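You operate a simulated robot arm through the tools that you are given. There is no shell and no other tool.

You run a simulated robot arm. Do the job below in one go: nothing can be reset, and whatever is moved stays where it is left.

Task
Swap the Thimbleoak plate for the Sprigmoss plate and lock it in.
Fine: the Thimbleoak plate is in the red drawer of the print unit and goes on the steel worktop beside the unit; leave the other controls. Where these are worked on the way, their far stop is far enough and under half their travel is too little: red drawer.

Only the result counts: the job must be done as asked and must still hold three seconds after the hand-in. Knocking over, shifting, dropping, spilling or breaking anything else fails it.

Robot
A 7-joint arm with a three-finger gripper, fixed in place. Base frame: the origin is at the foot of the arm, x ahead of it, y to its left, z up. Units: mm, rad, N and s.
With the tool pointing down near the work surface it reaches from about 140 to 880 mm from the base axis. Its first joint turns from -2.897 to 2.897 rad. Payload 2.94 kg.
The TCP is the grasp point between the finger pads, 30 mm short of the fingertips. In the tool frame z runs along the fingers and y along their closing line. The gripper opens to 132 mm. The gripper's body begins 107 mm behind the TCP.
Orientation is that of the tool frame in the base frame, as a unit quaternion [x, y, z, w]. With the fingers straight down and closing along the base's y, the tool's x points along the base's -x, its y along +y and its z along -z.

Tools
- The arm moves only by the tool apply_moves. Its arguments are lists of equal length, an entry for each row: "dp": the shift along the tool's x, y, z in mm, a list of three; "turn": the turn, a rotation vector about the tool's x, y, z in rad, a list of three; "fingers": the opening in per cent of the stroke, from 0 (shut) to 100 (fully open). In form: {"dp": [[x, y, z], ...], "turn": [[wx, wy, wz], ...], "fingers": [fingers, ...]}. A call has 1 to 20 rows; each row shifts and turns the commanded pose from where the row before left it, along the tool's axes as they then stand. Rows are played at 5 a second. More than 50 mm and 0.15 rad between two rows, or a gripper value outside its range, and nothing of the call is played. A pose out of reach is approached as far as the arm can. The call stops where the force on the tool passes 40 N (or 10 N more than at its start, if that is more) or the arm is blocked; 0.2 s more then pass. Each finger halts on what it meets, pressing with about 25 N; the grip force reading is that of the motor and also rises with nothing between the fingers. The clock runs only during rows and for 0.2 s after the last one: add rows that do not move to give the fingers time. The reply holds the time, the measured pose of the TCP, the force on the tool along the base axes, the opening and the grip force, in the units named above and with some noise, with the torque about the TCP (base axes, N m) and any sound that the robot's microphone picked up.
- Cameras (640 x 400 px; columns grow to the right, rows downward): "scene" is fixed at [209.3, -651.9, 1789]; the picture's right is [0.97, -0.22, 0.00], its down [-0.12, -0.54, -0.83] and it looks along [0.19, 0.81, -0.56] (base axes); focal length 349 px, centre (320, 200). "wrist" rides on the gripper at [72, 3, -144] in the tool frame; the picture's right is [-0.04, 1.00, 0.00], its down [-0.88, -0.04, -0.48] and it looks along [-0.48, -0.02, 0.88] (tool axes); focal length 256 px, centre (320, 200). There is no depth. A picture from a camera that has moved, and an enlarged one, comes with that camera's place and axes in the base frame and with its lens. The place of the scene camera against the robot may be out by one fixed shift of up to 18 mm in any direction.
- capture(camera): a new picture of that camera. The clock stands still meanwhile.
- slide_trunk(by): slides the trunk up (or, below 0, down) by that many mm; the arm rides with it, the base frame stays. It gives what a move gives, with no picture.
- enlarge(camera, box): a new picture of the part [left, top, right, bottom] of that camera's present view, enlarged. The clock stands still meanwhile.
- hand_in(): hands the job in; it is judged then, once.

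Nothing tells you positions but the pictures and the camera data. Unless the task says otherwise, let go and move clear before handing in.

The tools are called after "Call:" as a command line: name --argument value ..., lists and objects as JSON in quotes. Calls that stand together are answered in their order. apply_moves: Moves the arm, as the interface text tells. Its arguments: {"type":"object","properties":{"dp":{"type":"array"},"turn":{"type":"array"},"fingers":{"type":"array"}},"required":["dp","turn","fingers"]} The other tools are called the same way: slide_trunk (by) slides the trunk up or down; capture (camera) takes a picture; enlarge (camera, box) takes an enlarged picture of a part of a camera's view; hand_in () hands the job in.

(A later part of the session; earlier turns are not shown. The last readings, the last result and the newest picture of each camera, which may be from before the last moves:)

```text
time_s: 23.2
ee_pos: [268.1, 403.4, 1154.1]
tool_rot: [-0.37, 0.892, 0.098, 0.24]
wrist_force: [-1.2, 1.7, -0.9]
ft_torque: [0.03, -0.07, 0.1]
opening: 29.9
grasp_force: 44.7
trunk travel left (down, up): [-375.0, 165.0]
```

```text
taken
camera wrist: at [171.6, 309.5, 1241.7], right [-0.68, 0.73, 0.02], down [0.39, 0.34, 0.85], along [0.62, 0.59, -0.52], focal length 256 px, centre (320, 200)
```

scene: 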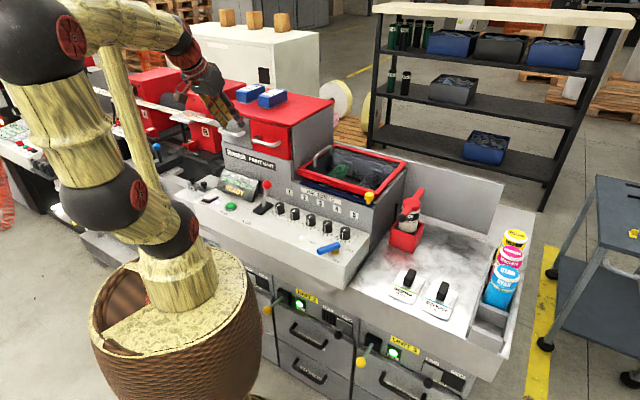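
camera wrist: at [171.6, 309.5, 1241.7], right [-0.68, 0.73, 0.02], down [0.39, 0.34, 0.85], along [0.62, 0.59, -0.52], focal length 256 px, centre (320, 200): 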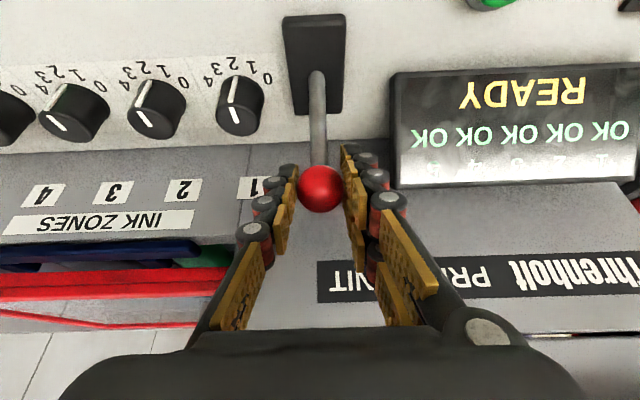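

The ball is gripped. I'll swing it toward the front along its arc.

Call:
apply_moves --dp '[[5.62, 0, -6.26], [6.02, 0, -5.57], [6.42, 0, -4.88], [5.91, 0, -3.77], [0, 0, 0]]' --turn '[[0, 0, 0], [0, 0, 0], [0, 0, 0], [0, 0, 0], [0, 0, 0]]' --fingers '[15, 15, 15, 15, 15]'

Call:
capture --camera "wrist"

```text
time_s: 24.4
ee_pos: [248.5, 382.3, 1161.6]
tool_rot: [-0.37, 0.892, 0.1, 0.241]
wrist_force: [7.3, 12.9, 8.9]
ft_torque: [1.01, -0.95, 0.07]
opening: 30.0
grasp_force: 44.8
trunk travel left (down, up): [-375.0, 165.0]
```

```text
taken
camera wrist: at [151.5, 289.1, 1248.7], right [-0.68, 0.73, 0.02], down [0.39, 0.34, 0.85], along [0.62, 0.59, -0.52], focal length 256 px, centre (320, 200)
```

wrist: 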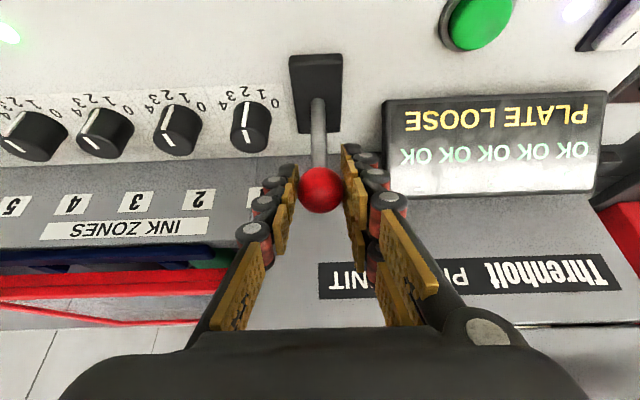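

The display now says "PLATE LOOSE", so this lever is the plate lock. I'll take it on to its front stop.

Call:
apply_moves --dp '[[6.21, 0, -3.25], [7.42, 0, -3.14], [7.82, 0, -2.45], [8.22, 0, -1.76], [0, 0, 0]]' --turn '[[0, 0, 0], [0, 0, 0], [0, 0, 0], [0, 0, 0], [0, 0, 0]]' --fingers '[15, 15, 15, 15, 15]'

Call:
capture --camera "wrist"

Call:
enlarge --camera "scene" --box '[180, 100, 340, 220]'

```text
time_s: 25.6
ee_pos: [224.9, 359.9, 1155.0]
tool_rot: [-0.371, 0.892, 0.099, 0.24]
wrist_force: [-0.9, 12.5, 2.4]
ft_torque: [0.6, -0.57, 0.18]
opening: 29.8
grasp_force: 44.9
trunk travel left (down, up): [-375.0, 165.0]
```

```text
taken
camera wrist: at [128.6, 266.7, 1242.9], right [-0.68, 0.73, 0.02], down [0.39, 0.34, 0.85], along [0.62, 0.59, -0.52], focal length 256 px, centre (320, 200)
```

wrist: 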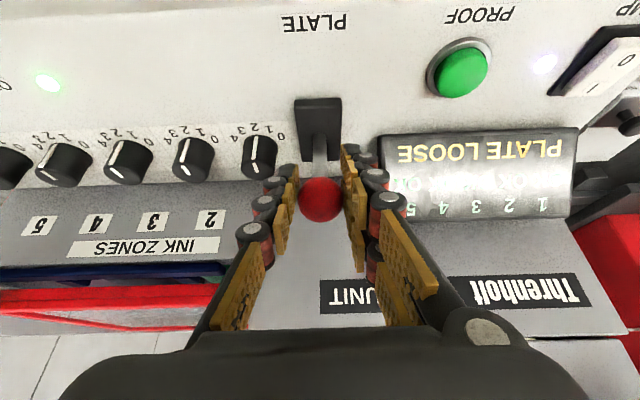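

```text
3.33 times, centred on (260, 160) of scene
camera zoom: at [209.3, -651.9, 1789.0], right [0.97, -0.22, 0.0], down [-0.12, -0.54, -0.83], along [0.19, 0.81, -0.56], focal length 1163 px, centre (520, 333)
```

zoom: 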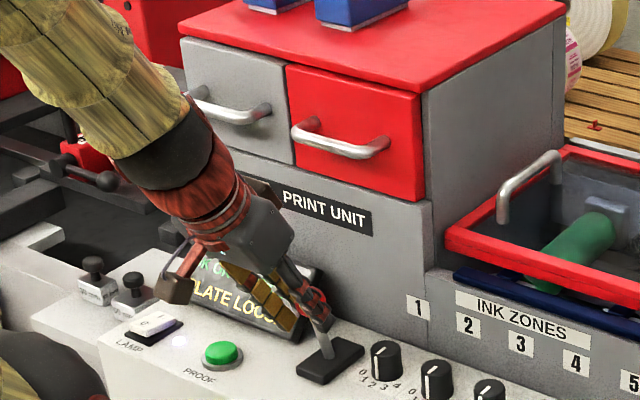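

Call:
apply_moves --dp '[[4.6, 0, -0.6], [4.6, 0, -0.4], [0, 0, 0]]' --turn '[[0, 0, 0], [0, 0, 0], [0, 0, 0]]' --fingers '[15, 15, 15]'

Call:
capture --camera "wrist"

```text
time_s: 26.4
ee_pos: [219.6, 355.0, 1152.0]
tool_rot: [-0.371, 0.891, 0.1, 0.241]
wrist_force: [-4.4, 16.7, 6.6]
ft_torque: [0.82, -0.81, 0.22]
opening: 29.5
grasp_force: 44.7
trunk travel left (down, up): [-375.0, 165.0]
```

```text
taken
camera wrist: at [122.4, 260.5, 1239.5], right [-0.68, 0.73, 0.02], down [0.39, 0.34, 0.85], along [0.62, 0.59, -0.52], focal length 256 px, centre (320, 200)
```

wrist: 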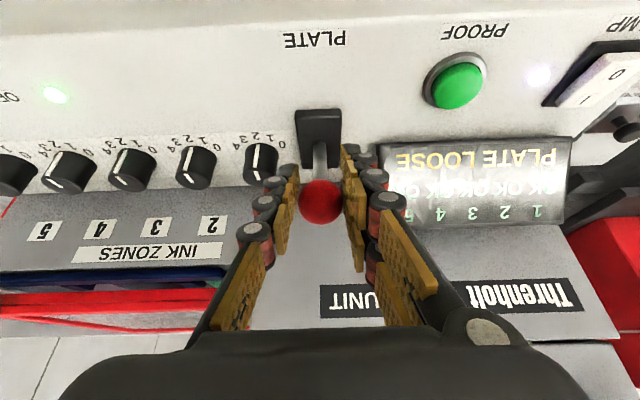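

Call:
apply_moves --dp '[[5, 0, 0.5], [5, 0, 1], [5, 0, 1.3], [0, 0, 0]]' --turn '[[0, 0, 0], [0, 0, 0], [0, 0, 0], [0, 0, 0]]' --fingers '[15, 15, 15, 15]'

Call:
capture --camera "wrist"

```text
time_s: 27.4
ee_pos: [208.8, 347.0, 1141.0]
tool_rot: [-0.371, 0.891, 0.099, 0.242]
wrist_force: [-27.5, 20.5, 7.0]
ft_torque: [-0.01, 0.2, 0.82]
opening: 23.7
grasp_force: 45.0
trunk travel left (down, up): [-375.0, 165.0]
```

```text
taken
camera wrist: at [111.8, 253.4, 1228.6], right [-0.68, 0.73, 0.02], down [0.39, 0.34, 0.85], along [0.62, 0.59, -0.52], focal length 256 px, centre (320, 200)
```

wrist: 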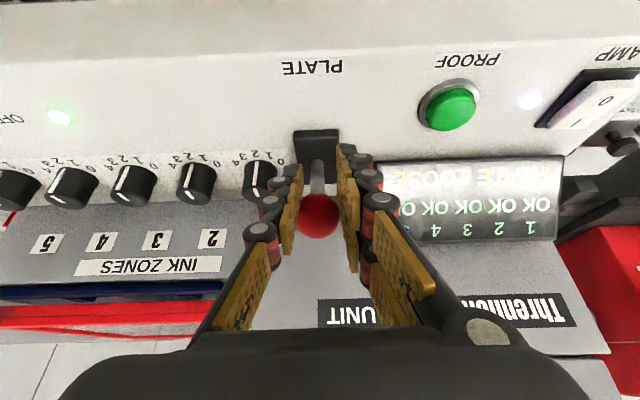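

The ball began to slip in the fingers, so the lever is at its front stop. I'll open and back out along the tool axis.

Call:
apply_moves --dp '[[0, 0, 0], [0, 0, 0], [0, 0, 0], [0, 0, -25], [0, 0, -35], [0, 0, -40], [0, 0, 0]]' --turn '[[0, 0, 0], [0, 0, 0], [0, 0, 0], [0, 0, 0], [0, 0, 0], [0, 0, 0], [0, 0, 0]]' --fingers '[40, 40, 40, 40, 40, 40, 40]'

Call:
capture --camera "wrist"

Call:
enlarge --camera "scene" --box '[180, 100, 340, 220]'

```text
time_s: 29.0
ee_pos: [177.4, 309.0, 1230.7]
tool_rot: [-0.371, 0.892, 0.099, 0.24]
wrist_force: [0.1, 0.9, 0.5]
ft_torque: [-0.01, 0.03, -0.02]
opening: 52.7
grasp_force: 0.1
trunk travel left (down, up): [-375.0, 165.0]
```

```text
taken
camera wrist: at [80.5, 215.4, 1317.7], right [-0.68, 0.73, 0.02], down [0.39, 0.34, 0.85], along [0.62, 0.59, -0.52], focal length 256 px, centre (320, 200)
```

wrist: 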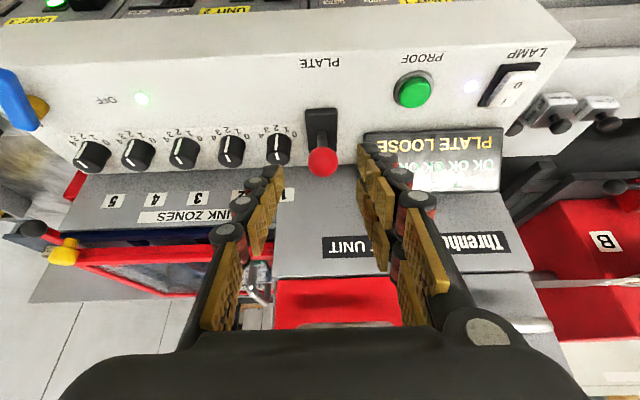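

```text
3.33 times, centred on (260, 160) of scene
camera zoom: at [209.3, -651.9, 1789.0], right [0.97, -0.22, 0.0], down [-0.12, -0.54, -0.83], along [0.19, 0.81, -0.56], focal length 1163 px, centre (520, 333)
```

zoom: 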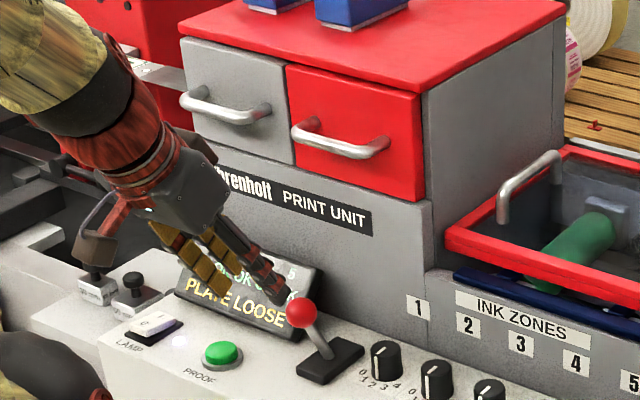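

The lever is forward and the display reads "PLATE LOOSE". Now I'll rise, level the tool and turn it back to the bar-gripping orientation.

Call:
apply_moves --dp '[[-24.4, 0, -42.2], [-24.4, 0, -42.2], [-24.4, 0, -42.2], [-24.4, 0, -42.2], [0, 0, 0], [0, 0, 0], [0, 0, 0], [0, 0, 0], [0, 0, 0], [0, 0, 0], [0, 0, 0], [0, 0, 0], [0, 0, 0], [0, 0, 0], [0, 0, 0], [0, 0, 0], [0, 0, 0], [0, 0, 0], [0, 0, 0], [0, 0, 0]]' --turn '[[0, 0, 0], [0, 0, 0], [0, 0, 0], [0, 0, 0], [0, 0.1313, 0], [0, 0.1313, 0], [0, 0.1313, 0], [0, 0.1313, 0], [0, 0, -0.1428], [0, 0, -0.1428], [0, 0, -0.1428], [0, 0, -0.1428], [0, 0, -0.1428], [0, 0, -0.1428], [0, 0, -0.1428], [0, 0, -0.1428], [0, 0, -0.1428], [0, 0, -0.1428], [0, 0, -0.1428], [0, 0, 0]]' --fingers '[24, 24, 24, 24, 24, 24, 24, 24, 24, 24, 24, 24, 24, 24, 24, 24, 24, 24, 24, 24]'

```text
time_s: 33.2
ee_pos: [176.2, 309.3, 1422.0]
tool_rot: [0.924, -0.382, 0.0, -0.001]
wrist_force: [0.4, -0.2, 0.4]
ft_torque: [0.0, -0.01, 0.0]
opening: 31.5
grasp_force: 0.1
trunk travel left (down, up): [-375.0, 165.0]
```

Call:
apply_moves --dp '[[-4, -36.8, 0], [-4, -36.8, 0], [-4, -36.8, 0], [-4, -36.8, 0], [0, 0, 0], [0, 0, 0]]' --turn '[[0, 0, 0], [0, 0, 0], [0, 0, 0], [0, 0, 0], [0, 0, 0], [0, 0, 0]]' --fingers '[24, 24, 24, 24, 24, 24]'

Call:
enlarge --camera "wrist" --box '[240, 60, 420, 210]'

```text
time_s: 34.6
ee_pos: [271.1, 425.9, 1422.3]
tool_rot: [0.924, -0.382, 0.001, 0.001]
wrist_force: [-0.2, 0.0, -0.1]
ft_torque: [-0.03, -0.02, -0.01]
opening: 31.4
grasp_force: 0.0
trunk travel left (down, up): [-375.0, 165.0]
```

```text
2.67 times, centred on (330, 135) of wrist
camera zoom: at [319.2, 372.5, 1565.8], right [-0.74, -0.68, 0.0], down [-0.6, 0.65, 0.47], along [-0.32, 0.35, -0.88], focal length 683 px, centre (293, 373)
```

zoom: 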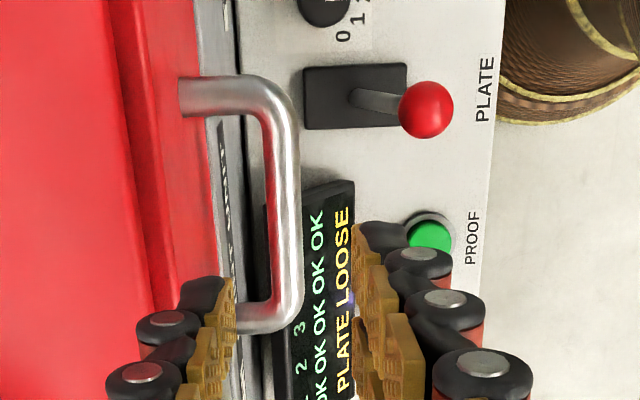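

Call:
apply_moves --dp '[[0, 2, 30], [0, 0, 30], [0, 0, 20], [0, 0, 16], [0, 0, 15], [0, 0, 0], [0, 0, 0], [0, 0, 0], [0, 0, 0]]' --turn '[[0, 0, 0], [0, 0, 0], [0, 0, 0], [0, 0, 0], [0, 0, 0], [0, 0, 0], [0, 0, 0], [0, 0, 0], [0, 0, 0]]' --fingers '[24, 24, 24, 24, 24, 24, 5, 5, 5]'

Call:
enlarge --camera "wrist" --box '[200, 30, 420, 210]'

```text
time_s: 36.6
ee_pos: [267.1, 422.4, 1312.9]
tool_rot: [0.924, -0.383, 0.001, 0.001]
wrist_force: [0.4, -0.6, -5.3]
ft_torque: [0.04, 0.03, 0.64]
opening: 13.6
grasp_force: 29.8
trunk travel left (down, up): [-375.0, 165.0]
```

```text
2.22 times, centred on (310, 120) of wrist
camera zoom: at [316.4, 369.5, 1456.0], right [-0.74, -0.68, 0.0], down [-0.6, 0.65, 0.47], along [-0.32, 0.35, -0.88], focal length 569 px, centre (342, 378)
```

zoom: 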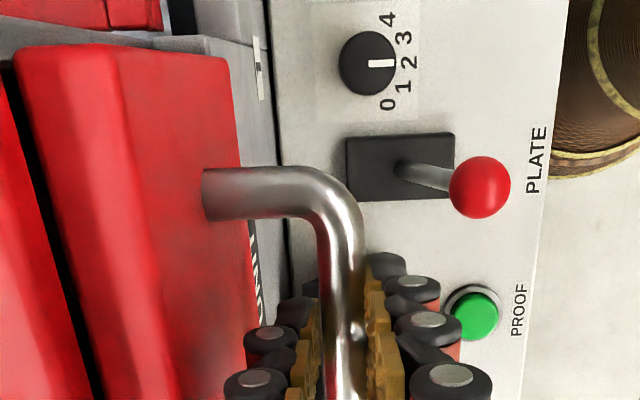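

The bar is held firmly and the drawer has already started to move. I'll pull it open.

Call:
apply_moves --dp '[[0, 15, 0], [0, 20, 0], [0, 20, 0], [0, 20, 0], [0, 20, 0], [0, 20, 0], [0, 20, 0], [0, 0, 0]]' --turn '[[0, 0, 0], [0, 0, 0], [0, 0, 0], [0, 0, 0], [0, 0, 0], [0, 0, 0], [0, 0, 0], [0, 0, 0]]' --fingers '[5, 5, 5, 5, 5, 5, 5, 5]'

Call:
capture --camera "wrist"

Call:
enlarge --camera "scene" --box '[160, 60, 340, 210]'

```text
time_s: 38.4
ee_pos: [171.7, 326.1, 1311.5]
tool_rot: [0.924, -0.382, 0.001, -0.001]
wrist_force: [-6.9, 9.2, 4.7]
ft_torque: [0.36, 0.48, 0.8]
opening: 13.1
grasp_force: 39.2
trunk travel left (down, up): [-375.0, 165.0]
```

```text
taken
camera wrist: at [219.7, 272.7, 1455.9], right [-0.74, -0.68, 0.0], down [-0.6, 0.65, 0.47], along [-0.32, 0.35, -0.88], focal length 256 px, centre (320, 200)
```

wrist: 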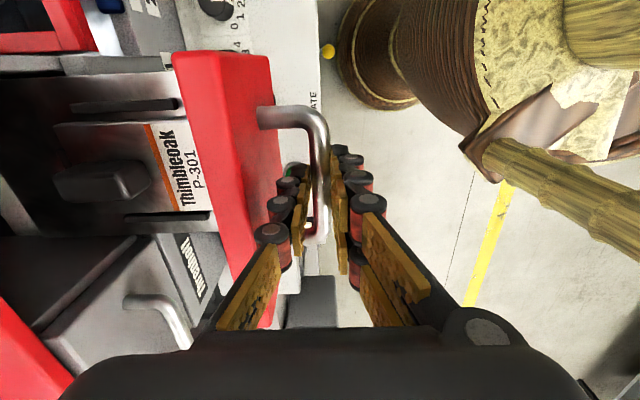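

```text
2.67 times, centred on (250, 135) of scene
camera zoom: at [209.3, -651.9, 1789.0], right [0.97, -0.22, 0.0], down [-0.12, -0.54, -0.83], along [0.19, 0.81, -0.56], focal length 931 px, centre (507, 373)
```

zoom: 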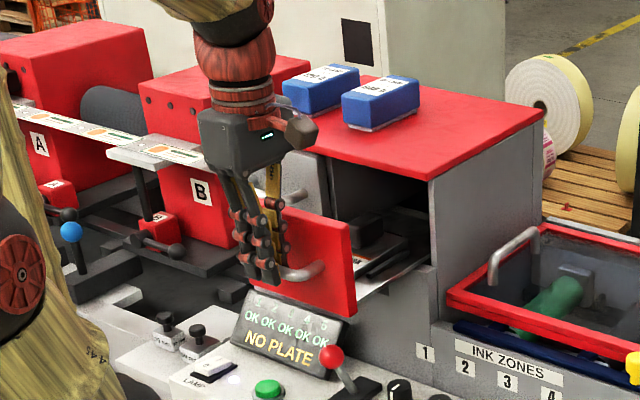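

The drawer opens and the Thimbleoak plate is visible inside. I'll pull on to the stop for full access.

Call:
apply_moves --dp '[[0, 15, 0], [0, 15, 0], [0, 15, 0], [0, 15, 0], [0, 0, 0]]' --turn '[[0, 0, 0], [0, 0, 0], [0, 0, 0], [0, 0, 0], [0, 0, 0]]' --fingers '[5, 5, 5, 5, 5]'

Call:
capture --camera "wrist"

Call:
enlarge --camera "scene" --box '[160, 60, 340, 210]'

```text
time_s: 39.6
ee_pos: [130.0, 285.3, 1312.5]
tool_rot: [0.924, -0.382, 0.001, -0.001]
wrist_force: [2.9, -1.1, 24.8]
ft_torque: [-0.23, -0.2, 0.85]
opening: 13.2
grasp_force: 39.8
trunk travel left (down, up): [-375.0, 165.0]
```

```text
taken
camera wrist: at [178.5, 230.9, 1455.7], right [-0.74, -0.68, 0.0], down [-0.6, 0.65, 0.48], along [-0.32, 0.35, -0.88], focal length 256 px, centre (320, 200)
```

wrist: 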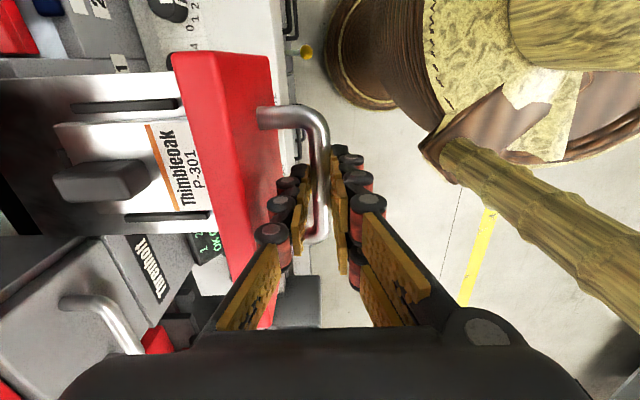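

```text
2.67 times, centred on (250, 135) of scene
camera zoom: at [209.3, -651.9, 1789.0], right [0.97, -0.22, 0.0], down [-0.12, -0.54, -0.83], along [0.19, 0.81, -0.56], focal length 931 px, centre (507, 373)
```

zoom: 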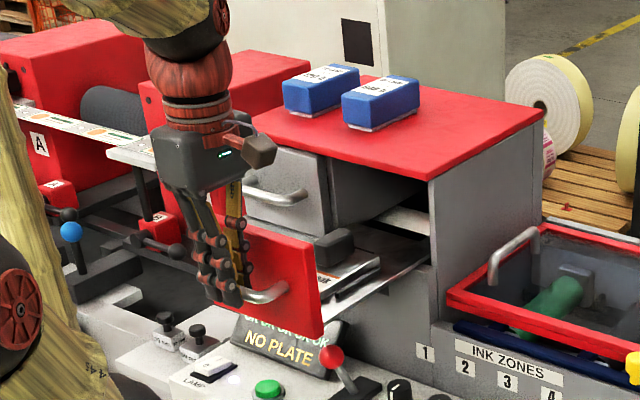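

The drawer is about 200 mm out and the plate is fully exposed. I'll release the bar with a small opening, rise, and turn the tool to grip the plate's knob across its width.

Call:
apply_moves --dp '[[0, 0, 0], [0, 0, 0], [0, 0, 0], [0, 0, -20], [0, 0, -30], [0, 0, -40], [0, 0, -40], [0, 0, 0]]' --turn '[[0, 0, 0], [0, 0, 0], [0, 0, 0], [0, 0, 0], [0, 0, 0], [0, 0, 0], [0, 0, 0], [0, 0, 0]]' --fingers '[19, 19, 19, 19, 19, 19, 19, 19]'

Call:
capture --camera "wrist"

Call:
enlarge --camera "scene" --box '[160, 60, 340, 210]'

```text
time_s: 41.4
ee_pos: [128.2, 284.2, 1440.4]
tool_rot: [0.924, -0.382, 0.0, 0.0]
wrist_force: [1.3, -0.4, 0.3]
ft_torque: [0.0, 0.02, -0.02]
opening: 25.0
grasp_force: 0.1
trunk travel left (down, up): [-375.0, 165.0]
```

```text
taken
camera wrist: at [177.5, 229.9, 1583.8], right [-0.74, -0.68, 0.0], down [-0.6, 0.65, 0.48], along [-0.32, 0.35, -0.88], focal length 256 px, centre (320, 200)
```

wrist: 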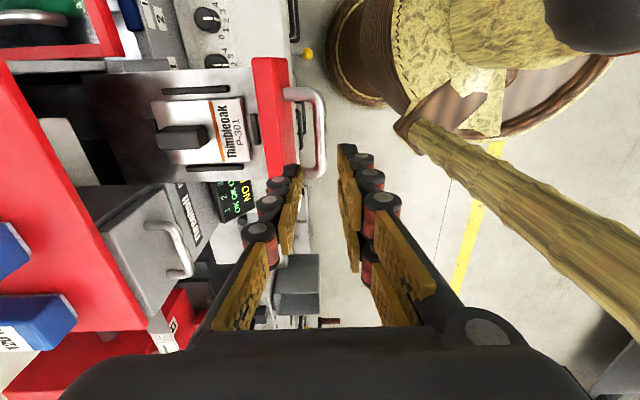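

```text
2.67 times, centred on (250, 135) of scene
camera zoom: at [209.3, -651.9, 1789.0], right [0.97, -0.22, 0.0], down [-0.12, -0.54, -0.83], along [0.19, 0.81, -0.56], focal length 931 px, centre (507, 373)
```

zoom: 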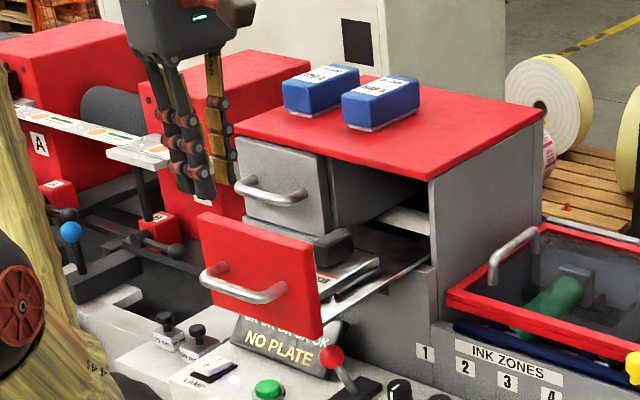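

Call:
enlarge --camera "wrist" --box '[80, 40, 340, 210]'

Call:
enlarge --camera "scene" --box '[210, 110, 330, 190]'

```text
2.35 times, centred on (210, 125) of wrist
camera zoom: at [177.5, 229.9, 1583.8], right [-0.74, -0.68, 0.0], down [-0.6, 0.65, 0.48], along [-0.32, 0.35, -0.88], focal length 602 px, centre (579, 376)
```

zoom: 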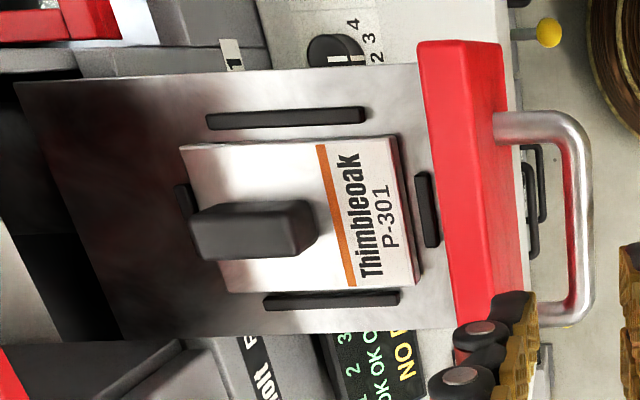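

```text
5.00 times, centred on (270, 150) of scene
camera zoom: at [209.3, -651.9, 1789.0], right [0.97, -0.22, 0.0], down [-0.12, -0.54, -0.83], along [0.19, 0.81, -0.56], focal length 1745 px, centre (570, 450)
```

zoom: 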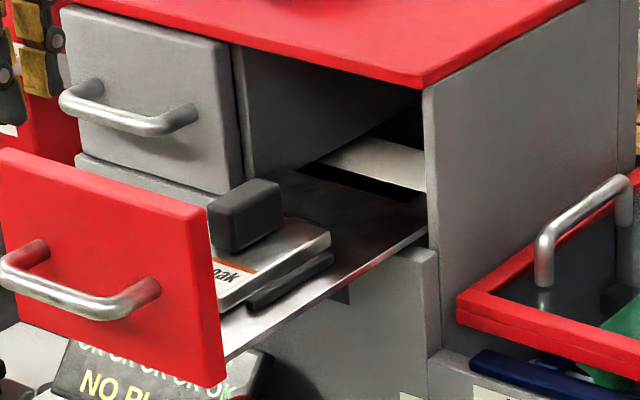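

The plate sits on a flat tray between four locating ridges, its knob running front-to-back at about a=-110, b=447 with top near z=1299. I'll turn the tool 90° and move above the knob.

Call:
apply_moves --dp '[[0, 0, 0], [0, 0, 0], [0, 0, 0], [0, 0, 0], [0, 0, 0], [0, 0, 0], [0, 0, 0], [0, 0, 0], [0, 0, 0], [0, 0, 0], [0, 0, 0], [-31, 0, 8], [-31, 0, 8], [-31, 0, 8], [-31, 0, 8], [-31, 0, 8], [0, 0, 0]]' --turn '[[0, 0, 0.1428], [0, 0, 0.1428], [0, 0, 0.1428], [0, 0, 0.1428], [0, 0, 0.1428], [0, 0, 0.1428], [0, 0, 0.1428], [0, 0, 0.1428], [0, 0, 0.1428], [0, 0, 0.1428], [0, 0, 0.1428], [0, 0, 0], [0, 0, 0], [0, 0, 0], [0, 0, 0], [0, 0, 0], [0, 0, 0]]' --fingers '[30, 30, 30, 30, 30, 30, 30, 30, 30, 30, 30, 30, 30, 30, 30, 30, 30]'

Call:
capture --camera "wrist"

Call:
enlarge --camera "wrist" --box '[220, 80, 420, 230]'

Call:
enlarge --camera "scene" --box '[180, 60, 340, 190]'

```text
time_s: 45.0
ee_pos: [241.5, 395.4, 1403.0]
tool_rot: [-0.384, 0.924, -0.001, 0.001]
wrist_force: [0.0, 0.1, -0.1]
ft_torque: [0.01, -0.02, 0.0]
opening: 39.6
grasp_force: 0.0
trunk travel left (down, up): [-375.0, 165.0]
```

```text
taken
camera wrist: at [187.9, 345.6, 1546.9], right [-0.68, 0.74, 0.0], down [0.65, 0.59, 0.48], along [0.35, 0.32, -0.88], focal length 256 px, centre (320, 200)
```

wrist: 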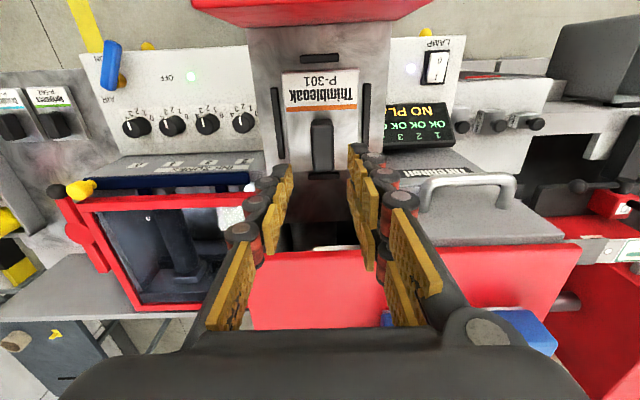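

```text
2.67 times, centred on (320, 155) of wrist
camera zoom: at [187.9, 345.6, 1546.9], right [-0.68, 0.74, 0.0], down [0.65, 0.59, 0.48], along [0.35, 0.32, -0.88], focal length 683 px, centre (320, 320)
```

zoom: 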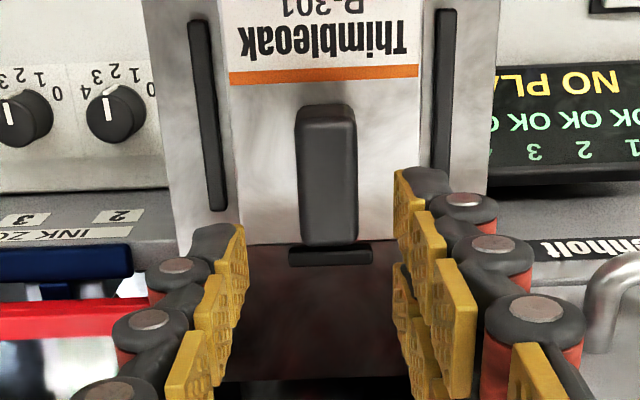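

```text
3.08 times, centred on (260, 125) of scene
camera zoom: at [209.3, -651.9, 1789.0], right [0.97, -0.22, 0.0], down [-0.12, -0.54, -0.83], along [0.19, 0.81, -0.56], focal length 1074 px, centre (505, 431)
```

zoom: 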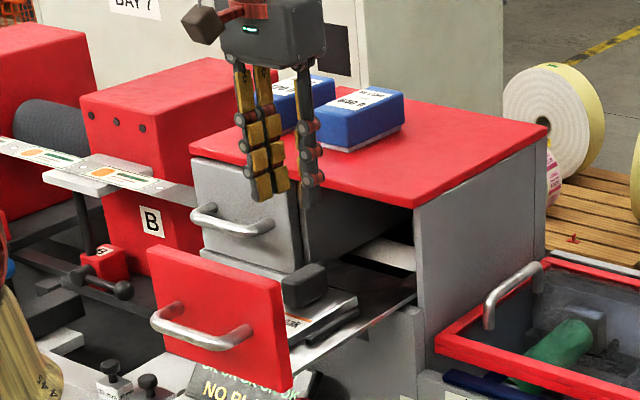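

Call:
apply_moves --dp '[[0, 1.7, 25], [0, 0, 25], [0, 0, 25], [0, 0, 18], [0, 0, 0]]' --turn '[[0, 0, 0], [0, 0, 0], [0, 0, 0], [0, 0, 0], [0, 0, 0]]' --fingers '[29, 29, 29, 29, 29]'

Call:
enlarge --camera "wrist" --box '[220, 80, 420, 230]'

Call:
enlarge --camera "scene" --box '[200, 90, 320, 180]'

```text
time_s: 46.2
ee_pos: [238.3, 397.6, 1308.8]
tool_rot: [-0.383, 0.924, 0.0, 0.001]
wrist_force: [-0.1, -0.5, 0.0]
ft_torque: [-0.01, -0.02, 0.01]
opening: 38.1
grasp_force: 0.0
trunk travel left (down, up): [-375.0, 165.0]
```

```text
2.67 times, centred on (320, 155) of wrist
camera zoom: at [184.9, 347.4, 1451.9], right [-0.68, 0.74, 0.0], down [0.65, 0.6, 0.48], along [0.35, 0.32, -0.88], focal length 683 px, centre (320, 320)
```

zoom: 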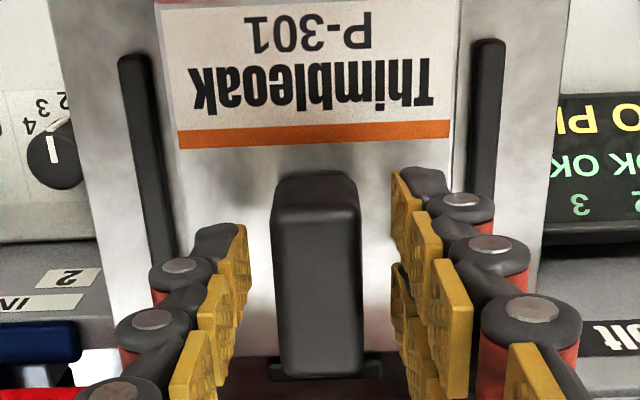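

```text
4.44 times, centred on (260, 135) of scene
camera zoom: at [209.3, -651.9, 1789.0], right [0.97, -0.22, 0.0], down [-0.12, -0.54, -0.83], along [0.19, 0.81, -0.56], focal length 1551 px, centre (587, 489)
```

zoom: 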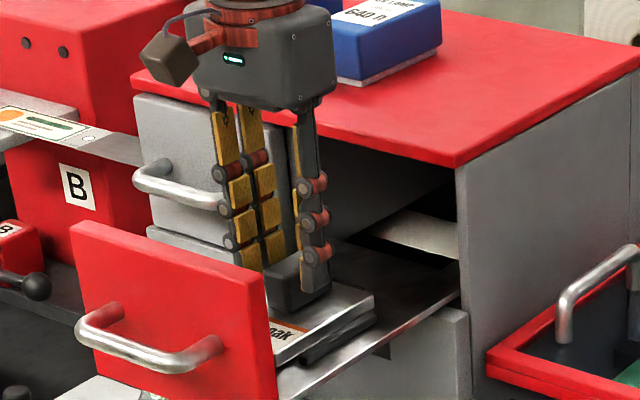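

Call:
apply_moves --dp '[[-2, 0, 5], [0, 0, 5], [0, 0, 0], [0, 0, 0], [0, 0, 0], [0, 0, 0], [0, 0, 0]]' --turn '[[0, 0, 0], [0, 0, 0], [0, 0, 0], [0, 0, 0], [0, 0, 0], [0, 0, 0], [0, 0, 0]]' --fingers '[29, 29, 29, 10, 10, 10, 10]'

Call:
enlarge --camera "wrist" --box '[220, 80, 420, 230]'

Call:
enlarge --camera "scene" --box '[200, 90, 320, 180]'

```text
time_s: 47.8
ee_pos: [239.8, 397.8, 1298.8]
tool_rot: [-0.383, 0.924, 0.0, 0.001]
wrist_force: [0.2, 0.4, -0.7]
ft_torque: [0.04, -0.02, 0.04]
opening: 23.8
grasp_force: 25.5
trunk travel left (down, up): [-375.0, 165.0]
```

```text
2.67 times, centred on (320, 155) of wrist
camera zoom: at [186.5, 348.3, 1442.6], right [-0.68, 0.74, 0.0], down [0.65, 0.6, 0.48], along [0.35, 0.32, -0.88], focal length 683 px, centre (320, 320)
```

zoom: 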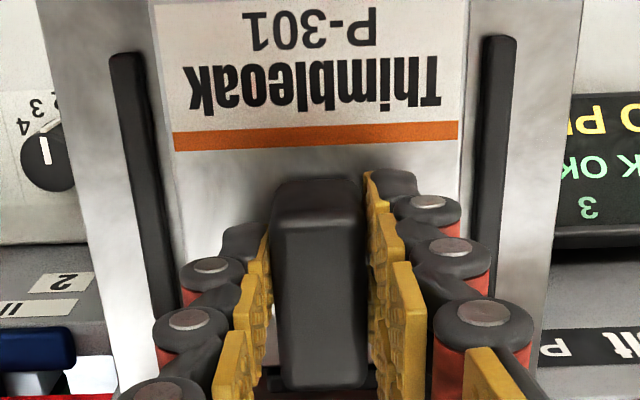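

```text
4.44 times, centred on (260, 135) of scene
camera zoom: at [209.3, -651.9, 1789.0], right [0.97, -0.22, 0.0], down [-0.12, -0.54, -0.83], along [0.19, 0.81, -0.56], focal length 1551 px, centre (587, 489)
```

zoom: 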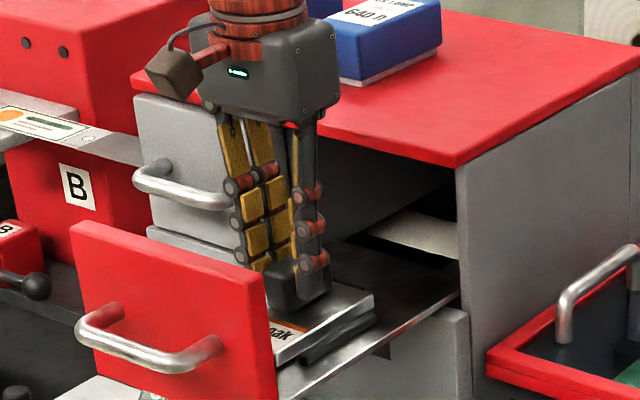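

The knob is gripped at 23.8 mm. I'll tighten and lift straight up slowly, then check the plate follows.

Call:
apply_moves --dp '[[0, 0, 0], [0, 0, 0], [0, 0, -5], [0, 0, -8], [0, 0, -12], [0, 0, -15], [0, 0, 0]]' --turn '[[0, 0, 0], [0, 0, 0], [0, 0, 0], [0, 0, 0], [0, 0, 0], [0, 0, 0], [0, 0, 0]]' --fingers '[0, 0, 0, 0, 0, 0, 0]'

Call:
enlarge --camera "wrist" --box '[220, 80, 420, 230]'

Call:
enlarge --camera "scene" --box '[200, 90, 320, 180]'

```text
time_s: 49.4
ee_pos: [240.9, 396.7, 1338.1]
tool_rot: [-0.383, 0.924, -0.001, 0.0]
wrist_force: [0.1, -0.3, -2.5]
ft_torque: [0.0, 0.01, -0.01]
opening: 23.9
grasp_force: 25.0
trunk travel left (down, up): [-375.0, 165.0]
```

```text
2.67 times, centred on (320, 155) of wrist
camera zoom: at [187.6, 346.7, 1481.4], right [-0.68, 0.74, 0.0], down [0.65, 0.6, 0.48], along [0.35, 0.32, -0.88], focal length 683 px, centre (320, 320)
```

zoom: 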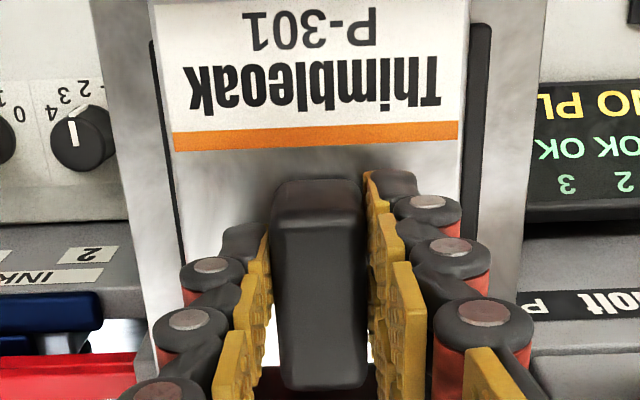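

```text
4.44 times, centred on (260, 135) of scene
camera zoom: at [209.3, -651.9, 1789.0], right [0.97, -0.22, 0.0], down [-0.12, -0.54, -0.83], along [0.19, 0.81, -0.56], focal length 1551 px, centre (587, 489)
```

zoom: 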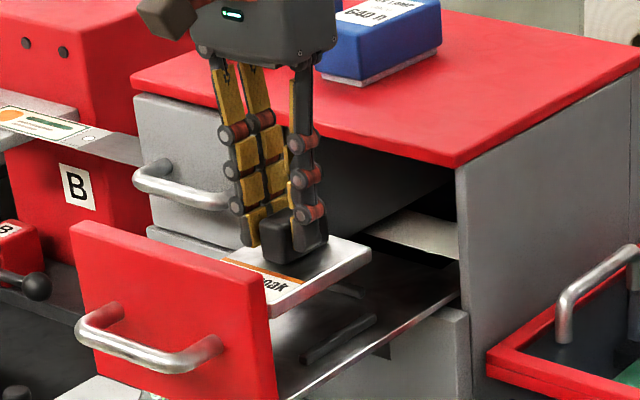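

The Thimbleoak plate is up and hangs level. I'll raise it, carry it across to above the free spot left of Sprigmoss on the worktop, and look.

Call:
apply_moves --dp '[[0, 0, -31], [0, 0, -31], [0, -40, 0], [0, -46, 0], [0, -46, 0], [0, -46, 0], [0, -46, 0], [0, -46, 0], [0, -46, 0], [0, -46, 0], [0, -46, 0], [0, -40, 0], [0, -9, 0], [0, 0, 0], [0, 0, 0]]' --turn '[[0, 0, 0], [0, 0, 0], [0, 0, 0], [0, 0, 0], [0, 0, 0], [0, 0, 0], [0, 0, 0], [0, 0, 0], [0, 0, 0], [0, 0, 0], [0, 0, 0], [0, 0, 0], [0, 0, 0], [0, 0, 0], [0, 0, 0]]' --fingers '[0, 0, 0, 0, 0, 0, 0, 0, 0, 0, 0, 0, 0, 0, 0]'

Call:
capture --camera "wrist"

Call:
capture --camera "scene"

```text
time_s: 52.6
ee_pos: [561.8, 75.2, 1400.8]
tool_rot: [-0.384, 0.924, 0.001, -0.001]
wrist_force: [-0.1, -0.5, -3.1]
ft_torque: [0.03, 0.02, 0.0]
opening: 23.7
grasp_force: 24.9
trunk travel left (down, up): [-375.0, 165.0]
```

```text
taken
camera wrist: at [508.9, 25.3, 1544.8], right [-0.68, 0.74, 0.0], down [0.65, 0.6, 0.48], along [0.35, 0.32, -0.88], focal length 256 px, centre (320, 200)
```

wrist: 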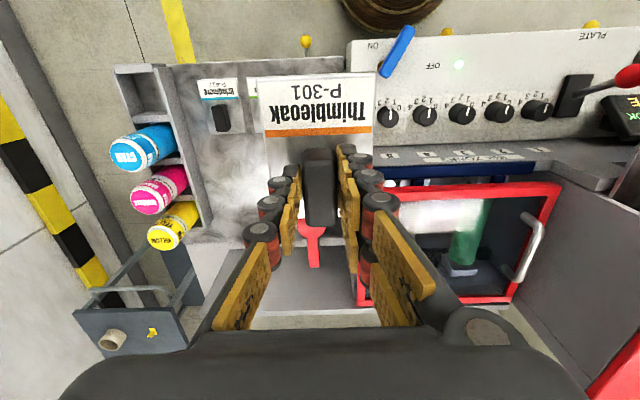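

```text
taken
```

scene: 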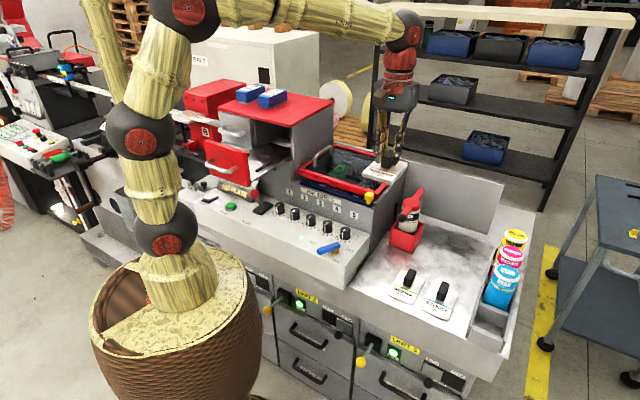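

Call:
enlarge --camera "wrist" --box '[180, 20, 400, 180]'

Call:
enlarge --camera "scene" --box '[310, 160, 510, 330]'

```text
2.50 times, centred on (290, 100) of wrist
camera zoom: at [508.9, 25.3, 1544.8], right [-0.68, 0.74, 0.0], down [0.65, 0.6, 0.48], along [0.35, 0.32, -0.88], focal length 640 px, centre (395, 450)
```

zoom: 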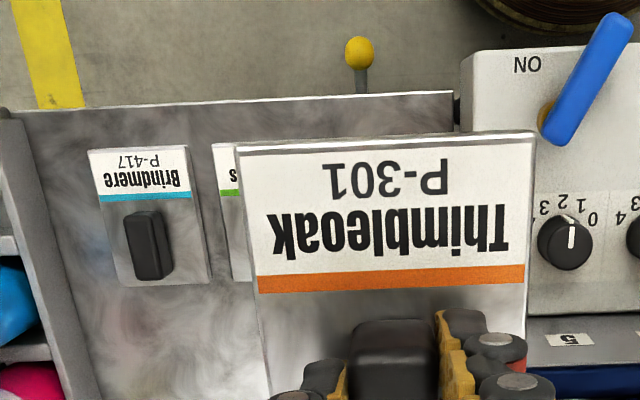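

```text
2.35 times, centred on (410, 245) of scene
camera zoom: at [209.3, -651.9, 1789.0], right [0.97, -0.22, 0.0], down [-0.12, -0.54, -0.83], along [0.19, 0.81, -0.56], focal length 821 px, centre (108, 94)
```

zoom: 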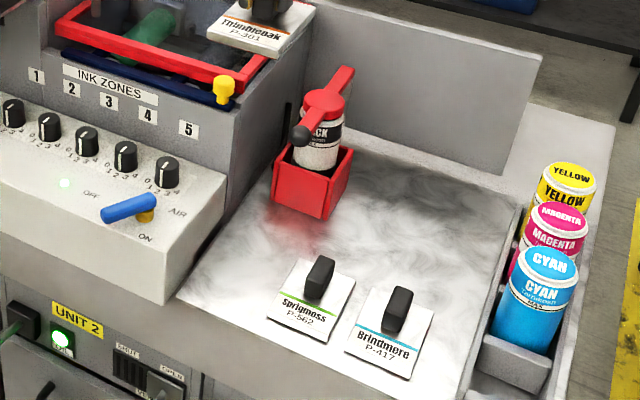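

The free spot is centred at about a=351, between the unit's side wall (a≈297) and Sprigmoss's left edge (a≈406). I'll shift there and descend to just above the worktop.

Call:
apply_moves --dp '[[-25, -7, 0], [0, 0, 45], [0, 0, 45], [0, 0, 45], [0, 0, 45], [0, 0, 45], [0, 0, 45], [0, 0, 40], [0, 0, 25], [0, 0, 0]]' --turn '[[0, 0, 0], [0, 0, 0], [0, 0, 0], [0, 0, 0], [0, 0, 0], [0, 0, 0], [0, 0, 0], [0, 0, 0], [0, 0, 0], [0, 0, 0]]' --fingers '[0, 0, 0, 0, 0, 0, 0, 0, 0, 0]'

Call:
capture --camera "wrist"

Call:
enlarge --camera "scene" --box '[310, 160, 510, 330]'

```text
time_s: 54.8
ee_pos: [583.7, 86.8, 1066.9]
tool_rot: [-0.384, 0.923, -0.001, 0.001]
wrist_force: [-0.1, 0.9, -2.1]
ft_torque: [0.02, -0.01, 0.02]
opening: 23.8
grasp_force: 24.6
trunk travel left (down, up): [-375.0, 165.0]
```

```text
taken
camera wrist: at [531.4, 37.7, 1210.0], right [-0.68, 0.74, 0.0], down [0.65, 0.6, 0.48], along [0.35, 0.32, -0.88], focal length 256 px, centre (320, 200)
```

wrist: 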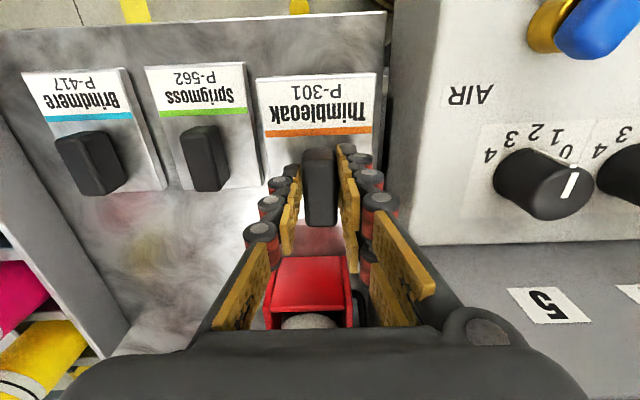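

```text
2.35 times, centred on (410, 245) of scene
camera zoom: at [209.3, -651.9, 1789.0], right [0.97, -0.22, 0.0], down [-0.12, -0.54, -0.83], along [0.19, 0.81, -0.56], focal length 821 px, centre (108, 94)
```

zoom: 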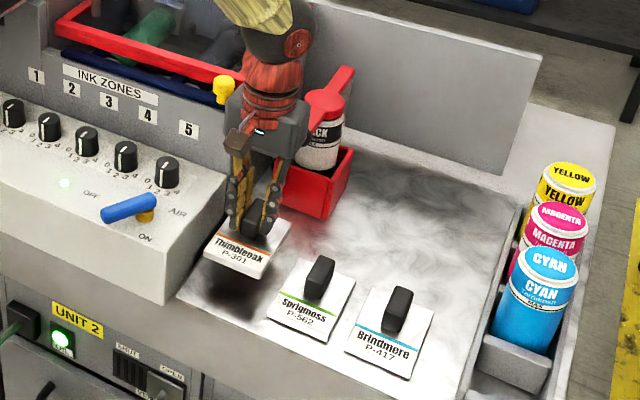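

Call:
apply_moves --dp '[[0, 0, 12], [0, 0, 12], [0, 0, 8], [0, 0, 0]]' --turn '[[0, 0, 0], [0, 0, 0], [0, 0, 0], [0, 0, 0]]' --fingers '[0, 0, 0, 0]'

Call:
enlarge --camera "scene" --box '[360, 210, 480, 310]'

```text
time_s: 55.8
ee_pos: [585.9, 85.2, 1033.7]
tool_rot: [-0.383, 0.924, 0.0, -0.001]
wrist_force: [0.7, 0.2, -2.9]
ft_torque: [0.02, -0.01, 0.03]
opening: 23.6
grasp_force: 24.8
trunk travel left (down, up): [-375.0, 165.0]
```

```text
4.00 times, centred on (420, 260) of scene
camera zoom: at [209.3, -651.9, 1789.0], right [0.97, -0.22, 0.0], down [-0.12, -0.54, -0.83], along [0.19, 0.81, -0.56], focal length 1396 px, centre (-80, -40)
```

zoom: 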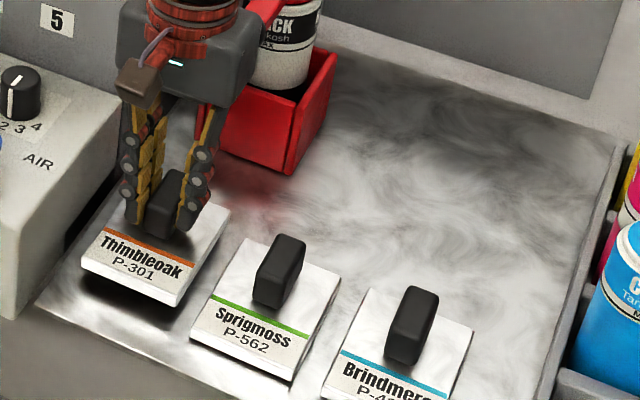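

Call:
apply_moves --dp '[[0, 0, 4], [0, 0, 4], [0, 0, 3], [0, 0, 0]]' --turn '[[0, 0, 0], [0, 0, 0], [0, 0, 0], [0, 0, 0]]' --fingers '[0, 0, 0, 0]'

Call:
enlarge --camera "scene" --box '[360, 210, 480, 310]'

```text
time_s: 56.8
ee_pos: [586.2, 87.5, 1022.8]
tool_rot: [-0.385, 0.923, 0.0, 0.0]
wrist_force: [0.2, -0.1, -2.8]
ft_torque: [0.0, 0.01, -0.02]
opening: 23.9
grasp_force: 24.9
trunk travel left (down, up): [-375.0, 165.0]
```

```text
4.00 times, centred on (420, 260) of scene
camera zoom: at [209.3, -651.9, 1789.0], right [0.97, -0.22, 0.0], down [-0.12, -0.54, -0.83], along [0.19, 0.81, -0.56], focal length 1396 px, centre (-80, -40)
```

zoom: 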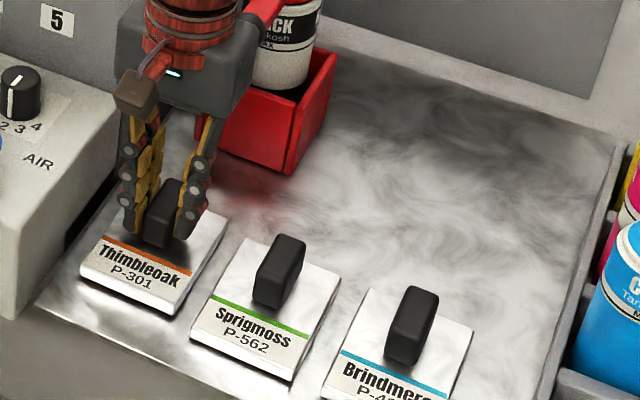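

Call:
apply_moves --dp '[[0, 0, 2.5], [0, 0, 2.5], [0, 0, 2], [0, 0, 0]]' --turn '[[0, 0, 0], [0, 0, 0], [0, 0, 0], [0, 0, 0]]' --fingers '[0, 0, 0, 0]'

Call:
enlarge --camera "scene" --box '[360, 210, 480, 310]'

```text
time_s: 57.8
ee_pos: [588.4, 88.2, 1018.3]
tool_rot: [-0.384, 0.923, 0.0, 0.003]
wrist_force: [-1.9, 4.5, 25.6]
ft_torque: [0.13, 0.06, 0.03]
opening: 23.9
grasp_force: 25.6
trunk travel left (down, up): [-375.0, 165.0]
```

```text
4.00 times, centred on (420, 260) of scene
camera zoom: at [209.3, -651.9, 1789.0], right [0.97, -0.22, 0.0], down [-0.12, -0.54, -0.83], along [0.19, 0.81, -0.56], focal length 1396 px, centre (-80, -40)
```

zoom: 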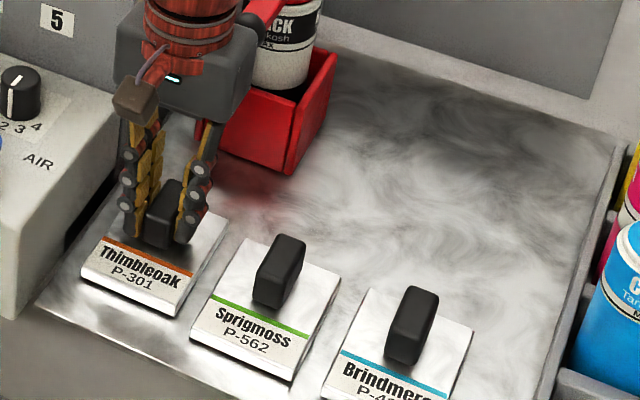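

Contact with the worktop at about 25 N. I'll ease the pressure off, open, and rise.

Call:
apply_moves --dp '[[0, 0, -2.5], [0, 0, 0], [0, 0, 0], [0, 0, 0], [0, 0, 0]]' --turn '[[0, 0, 0], [0, 0, 0], [0, 0, 0], [0, 0, 0], [0, 0, 0]]' --fingers '[0, 0, 29, 29, 29]'

Call:
capture --camera "wrist"

```text
time_s: 59.0
ee_pos: [587.0, 85.8, 1018.1]
tool_rot: [-0.384, 0.924, 0.001, 0.0]
wrist_force: [0.1, -0.7, 0.1]
ft_torque: [0.02, -0.01, -0.01]
opening: 38.2
grasp_force: 0.0
trunk travel left (down, up): [-375.0, 165.0]
```

```text
taken
camera wrist: at [534.0, 37.4, 1162.1], right [-0.68, 0.74, 0.0], down [0.65, 0.6, 0.48], along [0.35, 0.32, -0.88], focal length 256 px, centre (320, 200)
```

wrist: 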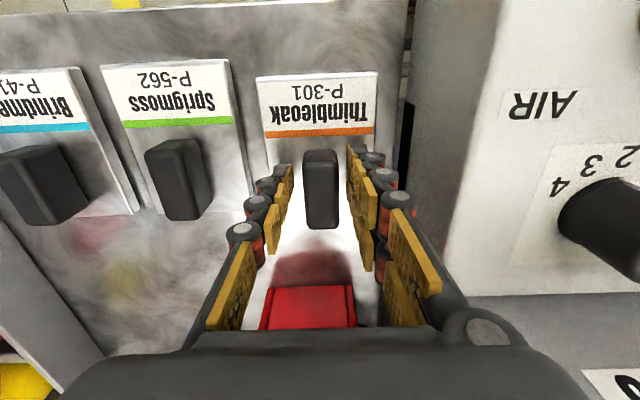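

Call:
enlarge --camera "wrist" --box '[80, 50, 400, 250]'

```text
2.00 times, centred on (240, 150) of wrist
camera zoom: at [534.0, 37.4, 1162.1], right [-0.68, 0.74, 0.0], down [0.65, 0.6, 0.48], along [0.35, 0.32, -0.88], focal length 512 px, centre (480, 300)
```

zoom: 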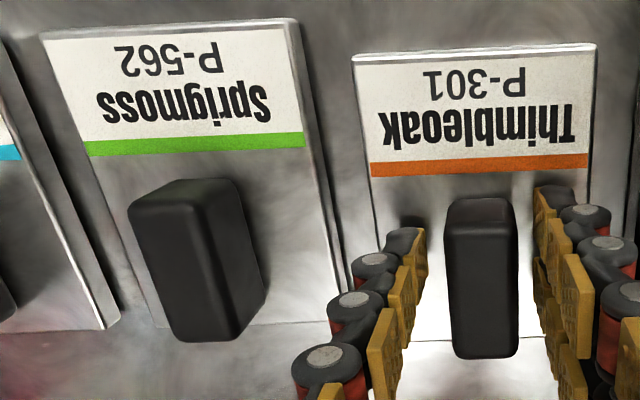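

Thimbleoak rests flat on the worktop, square with Sprigmoss, which is offset by about +95 mm in a and -10.6 mm in b. I'll rise and move above Sprigmoss's knob.

Call:
apply_moves --dp '[[0, 0, -25], [0, 0, -40], [0, 0, -35], [3.6, -32, 0], [3.5, -32, 0], [3.5, -31, 0], [0, 0, 30], [0, 0, 30], [0, 0, 0]]' --turn '[[0, 0, 0], [0, 0, 0], [0, 0, 0], [0, 0, 0], [0, 0, 0], [0, 0, 0], [0, 0, 0], [0, 0, 0], [0, 0, 0]]' --fingers '[29, 29, 29, 29, 29, 29, 29, 29, 29]'

Call:
enlarge --camera "wrist" --box '[220, 80, 420, 230]'

Call:
enlarge --camera "scene" --box '[360, 200, 480, 310]'

```text
time_s: 61.0
ee_pos: [644.9, 12.1, 1058.4]
tool_rot: [-0.384, 0.923, 0.001, 0.001]
wrist_force: [-0.6, -0.4, 0.3]
ft_torque: [-0.02, 0.01, 0.0]
opening: 38.6
grasp_force: 0.1
trunk travel left (down, up): [-375.0, 165.0]
```

```text
2.67 times, centred on (320, 155) of wrist
camera zoom: at [591.3, -36.5, 1202.1], right [-0.68, 0.74, 0.0], down [0.65, 0.6, 0.48], along [0.35, 0.32, -0.88], focal length 683 px, centre (320, 320)
```

zoom: 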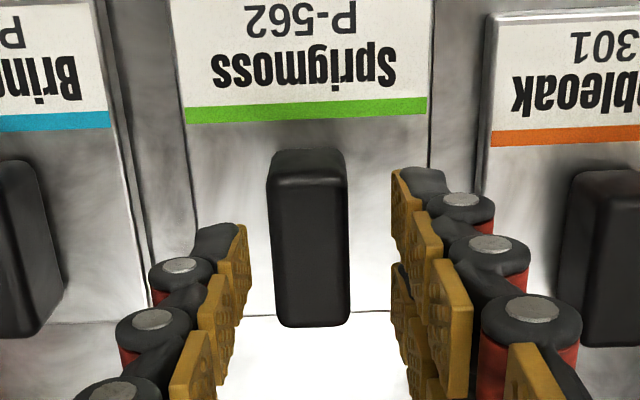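

```text
3.64 times, centred on (420, 255) of scene
camera zoom: at [209.3, -651.9, 1789.0], right [0.97, -0.22, 0.0], down [-0.12, -0.54, -0.83], along [0.19, 0.81, -0.56], focal length 1269 px, centre (-44, 0)
```

zoom: 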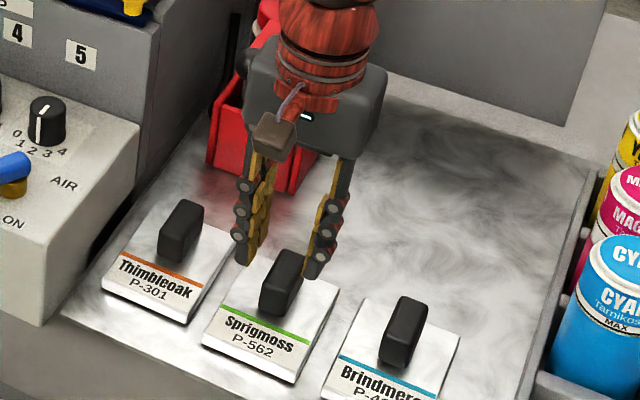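

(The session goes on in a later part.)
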